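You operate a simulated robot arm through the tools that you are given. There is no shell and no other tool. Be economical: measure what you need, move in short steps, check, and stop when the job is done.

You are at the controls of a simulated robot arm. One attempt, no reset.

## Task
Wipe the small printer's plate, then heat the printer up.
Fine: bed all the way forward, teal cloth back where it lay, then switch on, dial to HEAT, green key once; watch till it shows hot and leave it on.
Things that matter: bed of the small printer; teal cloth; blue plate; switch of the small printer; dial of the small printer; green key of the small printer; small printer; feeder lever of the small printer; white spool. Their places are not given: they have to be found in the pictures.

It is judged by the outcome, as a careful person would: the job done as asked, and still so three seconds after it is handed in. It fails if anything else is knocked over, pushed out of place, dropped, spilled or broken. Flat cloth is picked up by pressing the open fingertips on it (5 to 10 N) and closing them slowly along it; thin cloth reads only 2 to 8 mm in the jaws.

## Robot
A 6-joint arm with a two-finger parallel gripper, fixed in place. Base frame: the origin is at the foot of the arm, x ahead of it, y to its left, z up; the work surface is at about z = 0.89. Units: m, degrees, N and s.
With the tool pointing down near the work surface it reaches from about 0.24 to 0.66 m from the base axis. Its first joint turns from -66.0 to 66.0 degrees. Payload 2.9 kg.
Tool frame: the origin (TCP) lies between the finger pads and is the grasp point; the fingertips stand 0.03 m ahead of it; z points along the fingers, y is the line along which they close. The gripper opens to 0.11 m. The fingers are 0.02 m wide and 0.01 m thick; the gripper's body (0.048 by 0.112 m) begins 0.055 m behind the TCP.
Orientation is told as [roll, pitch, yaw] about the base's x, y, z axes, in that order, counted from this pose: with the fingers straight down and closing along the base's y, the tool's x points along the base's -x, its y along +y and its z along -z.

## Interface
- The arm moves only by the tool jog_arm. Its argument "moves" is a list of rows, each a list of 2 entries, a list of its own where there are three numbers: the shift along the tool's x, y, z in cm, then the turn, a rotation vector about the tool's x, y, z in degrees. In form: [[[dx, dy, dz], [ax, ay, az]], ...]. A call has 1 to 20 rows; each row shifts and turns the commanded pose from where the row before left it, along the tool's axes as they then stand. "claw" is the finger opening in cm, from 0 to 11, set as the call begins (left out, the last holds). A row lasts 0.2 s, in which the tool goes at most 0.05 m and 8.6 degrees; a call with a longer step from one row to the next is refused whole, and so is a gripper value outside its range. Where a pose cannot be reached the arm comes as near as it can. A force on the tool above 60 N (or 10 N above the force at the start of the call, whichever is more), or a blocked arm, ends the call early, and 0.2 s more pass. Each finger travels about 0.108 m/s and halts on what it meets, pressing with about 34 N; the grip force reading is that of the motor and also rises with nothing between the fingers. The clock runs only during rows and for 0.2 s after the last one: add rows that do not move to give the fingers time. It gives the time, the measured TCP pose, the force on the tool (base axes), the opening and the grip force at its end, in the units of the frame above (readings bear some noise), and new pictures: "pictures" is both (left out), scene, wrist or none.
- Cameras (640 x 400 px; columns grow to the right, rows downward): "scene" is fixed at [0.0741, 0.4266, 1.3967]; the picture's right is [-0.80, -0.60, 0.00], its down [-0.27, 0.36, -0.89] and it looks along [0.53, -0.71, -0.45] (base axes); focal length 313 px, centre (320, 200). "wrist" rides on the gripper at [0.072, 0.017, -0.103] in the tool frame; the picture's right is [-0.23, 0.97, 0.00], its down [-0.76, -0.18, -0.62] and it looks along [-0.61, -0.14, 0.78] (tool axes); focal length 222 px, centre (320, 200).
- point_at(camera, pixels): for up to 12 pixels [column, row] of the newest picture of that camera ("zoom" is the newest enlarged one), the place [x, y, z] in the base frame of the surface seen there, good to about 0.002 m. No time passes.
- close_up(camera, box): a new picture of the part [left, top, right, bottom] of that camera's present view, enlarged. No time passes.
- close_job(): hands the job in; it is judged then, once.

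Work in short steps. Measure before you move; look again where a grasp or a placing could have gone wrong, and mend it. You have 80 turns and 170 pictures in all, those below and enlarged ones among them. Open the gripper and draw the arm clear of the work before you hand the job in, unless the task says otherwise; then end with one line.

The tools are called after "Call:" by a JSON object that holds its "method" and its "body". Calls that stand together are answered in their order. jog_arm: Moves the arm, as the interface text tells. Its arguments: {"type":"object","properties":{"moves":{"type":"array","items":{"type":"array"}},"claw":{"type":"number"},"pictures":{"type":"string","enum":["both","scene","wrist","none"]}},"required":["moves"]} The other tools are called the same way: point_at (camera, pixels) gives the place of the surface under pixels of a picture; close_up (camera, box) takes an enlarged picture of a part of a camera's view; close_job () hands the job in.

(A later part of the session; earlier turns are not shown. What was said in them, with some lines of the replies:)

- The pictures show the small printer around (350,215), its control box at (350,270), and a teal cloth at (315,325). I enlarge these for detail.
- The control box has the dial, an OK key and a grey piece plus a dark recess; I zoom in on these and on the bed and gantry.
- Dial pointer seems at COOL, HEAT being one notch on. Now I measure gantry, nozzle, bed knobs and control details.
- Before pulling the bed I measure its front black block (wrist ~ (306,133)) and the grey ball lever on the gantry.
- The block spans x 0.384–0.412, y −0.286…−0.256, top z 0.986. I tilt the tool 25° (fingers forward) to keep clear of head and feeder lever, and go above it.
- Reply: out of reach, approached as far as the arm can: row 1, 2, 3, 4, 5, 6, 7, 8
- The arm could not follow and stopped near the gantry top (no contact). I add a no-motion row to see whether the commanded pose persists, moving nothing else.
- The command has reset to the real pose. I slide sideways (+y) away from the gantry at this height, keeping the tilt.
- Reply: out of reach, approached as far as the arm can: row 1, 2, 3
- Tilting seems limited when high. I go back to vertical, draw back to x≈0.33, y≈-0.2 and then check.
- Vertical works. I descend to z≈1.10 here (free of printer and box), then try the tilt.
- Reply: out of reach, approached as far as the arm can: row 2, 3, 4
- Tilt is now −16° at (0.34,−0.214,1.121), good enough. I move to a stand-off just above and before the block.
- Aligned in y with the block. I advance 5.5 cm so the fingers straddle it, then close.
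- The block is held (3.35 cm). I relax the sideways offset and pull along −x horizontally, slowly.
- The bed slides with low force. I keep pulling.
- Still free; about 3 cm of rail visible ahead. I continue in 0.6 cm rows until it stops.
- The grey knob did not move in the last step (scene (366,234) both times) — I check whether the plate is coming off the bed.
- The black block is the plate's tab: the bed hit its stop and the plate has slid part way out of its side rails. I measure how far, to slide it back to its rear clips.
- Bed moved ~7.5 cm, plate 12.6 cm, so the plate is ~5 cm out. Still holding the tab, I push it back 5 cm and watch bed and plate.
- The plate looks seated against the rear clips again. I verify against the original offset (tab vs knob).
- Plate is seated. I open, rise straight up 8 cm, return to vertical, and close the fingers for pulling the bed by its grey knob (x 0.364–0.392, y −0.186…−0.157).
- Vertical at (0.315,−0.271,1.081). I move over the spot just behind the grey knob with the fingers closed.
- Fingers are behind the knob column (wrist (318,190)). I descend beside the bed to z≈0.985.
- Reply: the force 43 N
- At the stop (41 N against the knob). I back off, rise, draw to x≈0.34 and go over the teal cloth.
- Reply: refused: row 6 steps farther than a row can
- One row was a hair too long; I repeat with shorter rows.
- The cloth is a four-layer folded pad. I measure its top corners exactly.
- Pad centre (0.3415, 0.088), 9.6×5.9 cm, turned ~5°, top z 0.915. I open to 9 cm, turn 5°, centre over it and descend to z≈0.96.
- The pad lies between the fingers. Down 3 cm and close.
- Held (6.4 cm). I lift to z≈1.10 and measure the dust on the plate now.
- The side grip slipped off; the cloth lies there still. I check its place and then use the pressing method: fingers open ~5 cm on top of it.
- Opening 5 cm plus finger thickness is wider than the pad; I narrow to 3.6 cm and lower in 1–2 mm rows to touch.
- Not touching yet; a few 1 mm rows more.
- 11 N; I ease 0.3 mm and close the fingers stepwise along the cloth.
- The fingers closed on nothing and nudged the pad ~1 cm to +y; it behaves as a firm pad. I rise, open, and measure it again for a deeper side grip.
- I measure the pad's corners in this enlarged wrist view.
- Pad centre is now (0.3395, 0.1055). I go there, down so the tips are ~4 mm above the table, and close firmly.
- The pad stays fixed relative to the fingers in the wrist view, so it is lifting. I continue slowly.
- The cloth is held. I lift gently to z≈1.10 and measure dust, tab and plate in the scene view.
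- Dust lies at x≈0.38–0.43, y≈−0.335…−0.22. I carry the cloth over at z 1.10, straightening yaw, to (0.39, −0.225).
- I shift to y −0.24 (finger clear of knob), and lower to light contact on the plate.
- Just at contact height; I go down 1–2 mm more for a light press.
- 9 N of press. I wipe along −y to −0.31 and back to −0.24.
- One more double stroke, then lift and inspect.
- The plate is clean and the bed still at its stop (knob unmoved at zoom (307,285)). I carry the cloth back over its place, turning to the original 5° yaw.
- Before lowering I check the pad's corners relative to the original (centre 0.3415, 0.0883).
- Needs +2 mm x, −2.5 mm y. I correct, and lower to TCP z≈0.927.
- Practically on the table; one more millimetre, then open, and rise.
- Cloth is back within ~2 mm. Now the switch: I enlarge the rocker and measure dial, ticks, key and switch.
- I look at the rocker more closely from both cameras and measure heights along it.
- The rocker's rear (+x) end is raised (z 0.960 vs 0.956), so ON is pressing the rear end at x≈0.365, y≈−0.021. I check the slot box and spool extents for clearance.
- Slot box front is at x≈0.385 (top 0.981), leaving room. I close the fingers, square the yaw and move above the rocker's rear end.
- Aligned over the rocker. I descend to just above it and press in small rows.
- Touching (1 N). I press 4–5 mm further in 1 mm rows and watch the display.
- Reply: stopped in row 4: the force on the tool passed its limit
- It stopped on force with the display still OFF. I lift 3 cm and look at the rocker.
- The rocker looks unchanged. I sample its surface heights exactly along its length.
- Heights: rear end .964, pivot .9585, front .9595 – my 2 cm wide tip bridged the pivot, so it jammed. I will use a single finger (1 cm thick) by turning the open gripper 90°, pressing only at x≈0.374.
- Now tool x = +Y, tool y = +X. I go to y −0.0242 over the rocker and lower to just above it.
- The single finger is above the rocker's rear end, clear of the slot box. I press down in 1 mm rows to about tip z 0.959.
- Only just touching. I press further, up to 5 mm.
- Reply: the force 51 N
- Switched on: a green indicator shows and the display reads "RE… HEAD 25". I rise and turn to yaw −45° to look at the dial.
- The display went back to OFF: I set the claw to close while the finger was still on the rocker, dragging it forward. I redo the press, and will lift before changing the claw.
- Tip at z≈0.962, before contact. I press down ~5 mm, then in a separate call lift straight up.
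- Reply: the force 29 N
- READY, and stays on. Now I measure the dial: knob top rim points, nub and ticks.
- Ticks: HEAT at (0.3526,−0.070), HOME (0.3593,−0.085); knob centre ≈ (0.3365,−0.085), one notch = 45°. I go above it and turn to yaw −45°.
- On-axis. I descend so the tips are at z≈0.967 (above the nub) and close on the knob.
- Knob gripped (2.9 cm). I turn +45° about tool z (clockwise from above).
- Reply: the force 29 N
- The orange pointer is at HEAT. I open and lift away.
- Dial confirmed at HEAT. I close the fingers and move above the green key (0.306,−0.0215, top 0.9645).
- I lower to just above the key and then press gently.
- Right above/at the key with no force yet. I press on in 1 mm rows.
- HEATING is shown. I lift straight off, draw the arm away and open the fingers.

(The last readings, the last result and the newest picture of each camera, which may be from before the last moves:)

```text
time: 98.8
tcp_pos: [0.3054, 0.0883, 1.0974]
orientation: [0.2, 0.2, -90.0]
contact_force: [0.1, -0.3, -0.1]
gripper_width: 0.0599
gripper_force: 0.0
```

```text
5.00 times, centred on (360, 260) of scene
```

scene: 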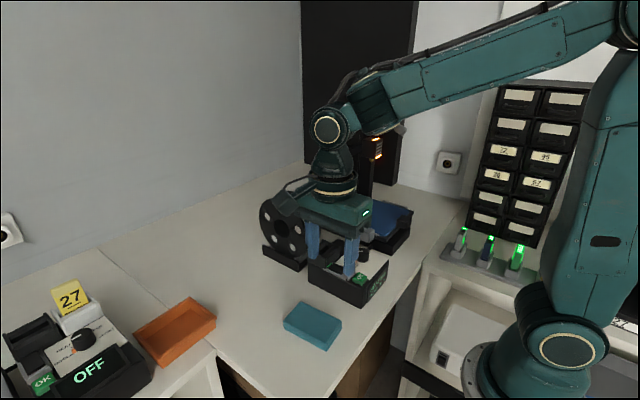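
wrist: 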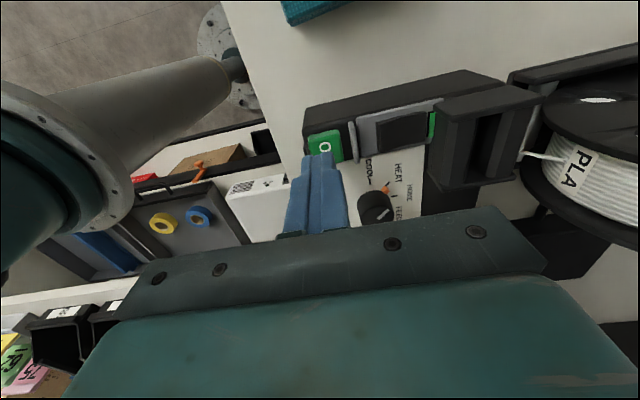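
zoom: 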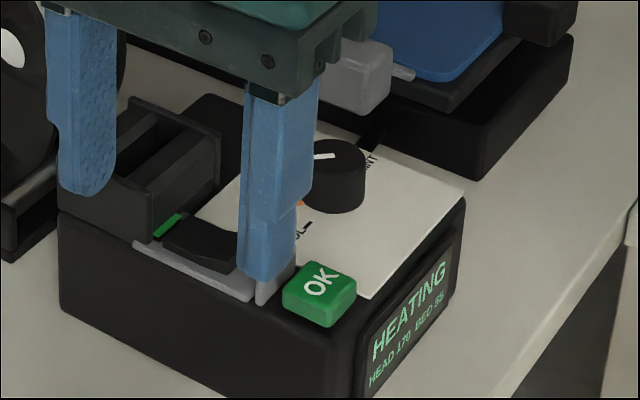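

Heating: head 170, bed 55. I wait 3 s more and look.

Call:
{"method": "jog_arm", "body": {"moves": [[[0, 0, 0], [0, 0, 0]], [[0, 0, 0], [0, 0, 0]], [[0, 0, 0], [0, 0, 0]], [[0, 0, 0], [0, 0, 0]], [[0, 0, 0], [0, 0, 0]], [[0, 0, 0], [0, 0, 0]], [[0, 0, 0], [0, 0, 0]], [[0, 0, 0], [0, 0, 0]], [[0, 0, 0], [0, 0, 0]], [[0, 0, 0], [0, 0, 0]], [[0, 0, 0], [0, 0, 0]], [[0, 0, 0], [0, 0, 0]], [[0, 0, 0], [0, 0, 0]], [[0, 0, 0], [0, 0, 0]], [[0, 0, 0], [0, 0, 0]], [[0, 0, 0], [0, 0, 0]]], "pictures": "none"}}

Call:
{"method": "close_up", "body": {"camera": "scene", "box": [270, 180, 430, 360]}}

Call:
{"method": "close_up", "body": {"camera": "scene", "box": [340, 230, 400, 300]}}

```text
time: 102.2
tcp_pos: [0.306, 0.088, 1.0962]
orientation: [0.1, 0.3, -90.0]
contact_force: [0.0, 0.7, 0.1]
gripper_width: 0.0601
gripper_force: 0.1
```

```text
2.22 times, centred on (350, 270) of scene
```

zoom: 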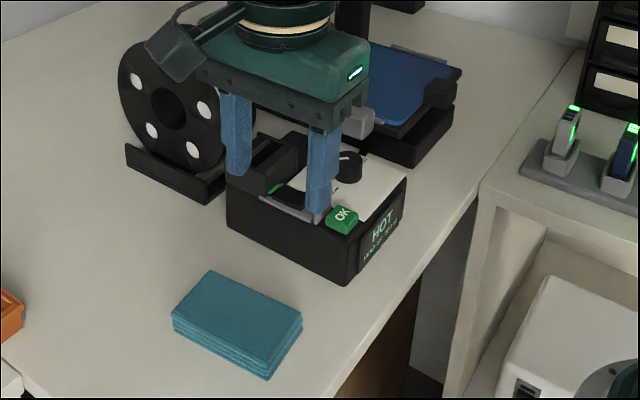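

```text
5.71 times, centred on (370, 265) of scene
```

zoom: 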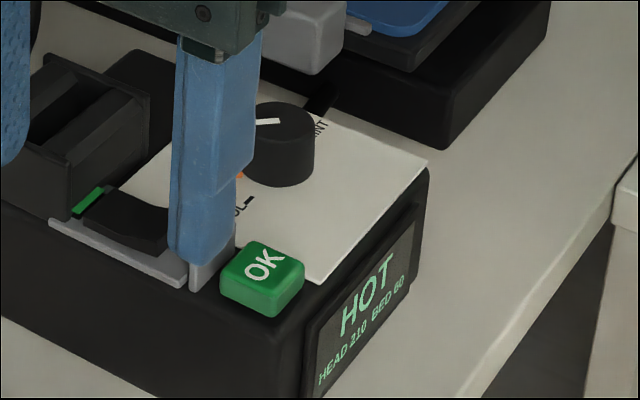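

HOT (head 210, bed 60). I draw the arm farther up/away and check bed and everything once more.

Call:
{"method": "jog_arm", "body": {"moves": [[[3, 0, -2], [0, 0, 0]], [[4, 0, 0], [0, 0, 0]], [[4, 0, 0], [0, 0, 0]], [[0, 0, 0], [0, 0, 0]]], "pictures": "scene"}}

Call:
{"method": "close_up", "body": {"camera": "scene", "box": [310, 170, 430, 260]}}

```text
time: 103.2
tcp_pos: [0.306, 0.199, 1.1186]
orientation: [0.2, 0.2, -90.1]
contact_force: [0.3, 0.3, -0.7]
gripper_width: 0.0602
gripper_force: 0.0
```

scene: 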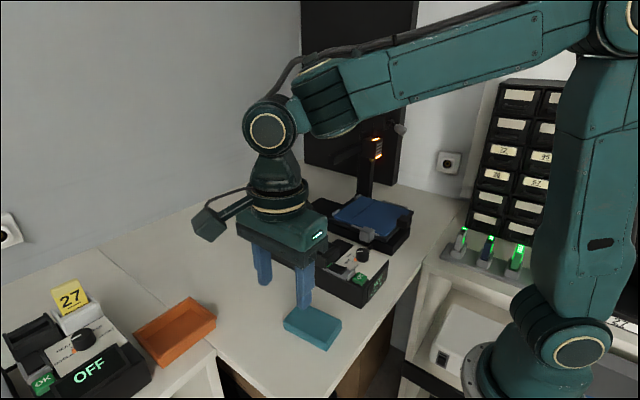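

```text
4.44 times, centred on (370, 215) of scene
```

zoom: 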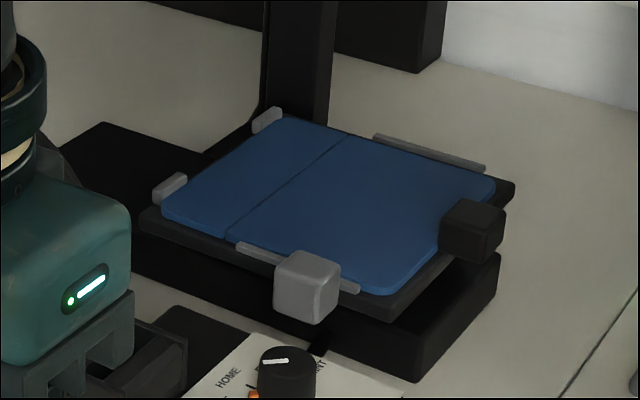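

The bed is at its forward stop, the plate is clean and seated, the cloth is back, and the display reads HOT. The arm is clear with the gripper open, so I hand the job in.

Call:
{"method": "close_job", "body": {}}

```text
The job is handed in.
```

The plate is wiped, the bed is fully forward and the teal cloth is back within about 2 mm of where it lay. The small printer is on with its dial at HEAT, shows HOT (head 210, bed 60) and is left on; the switch took three presses (one jammed, one slipped back to OFF), and the plate slid about 5 cm out before I reseated it.
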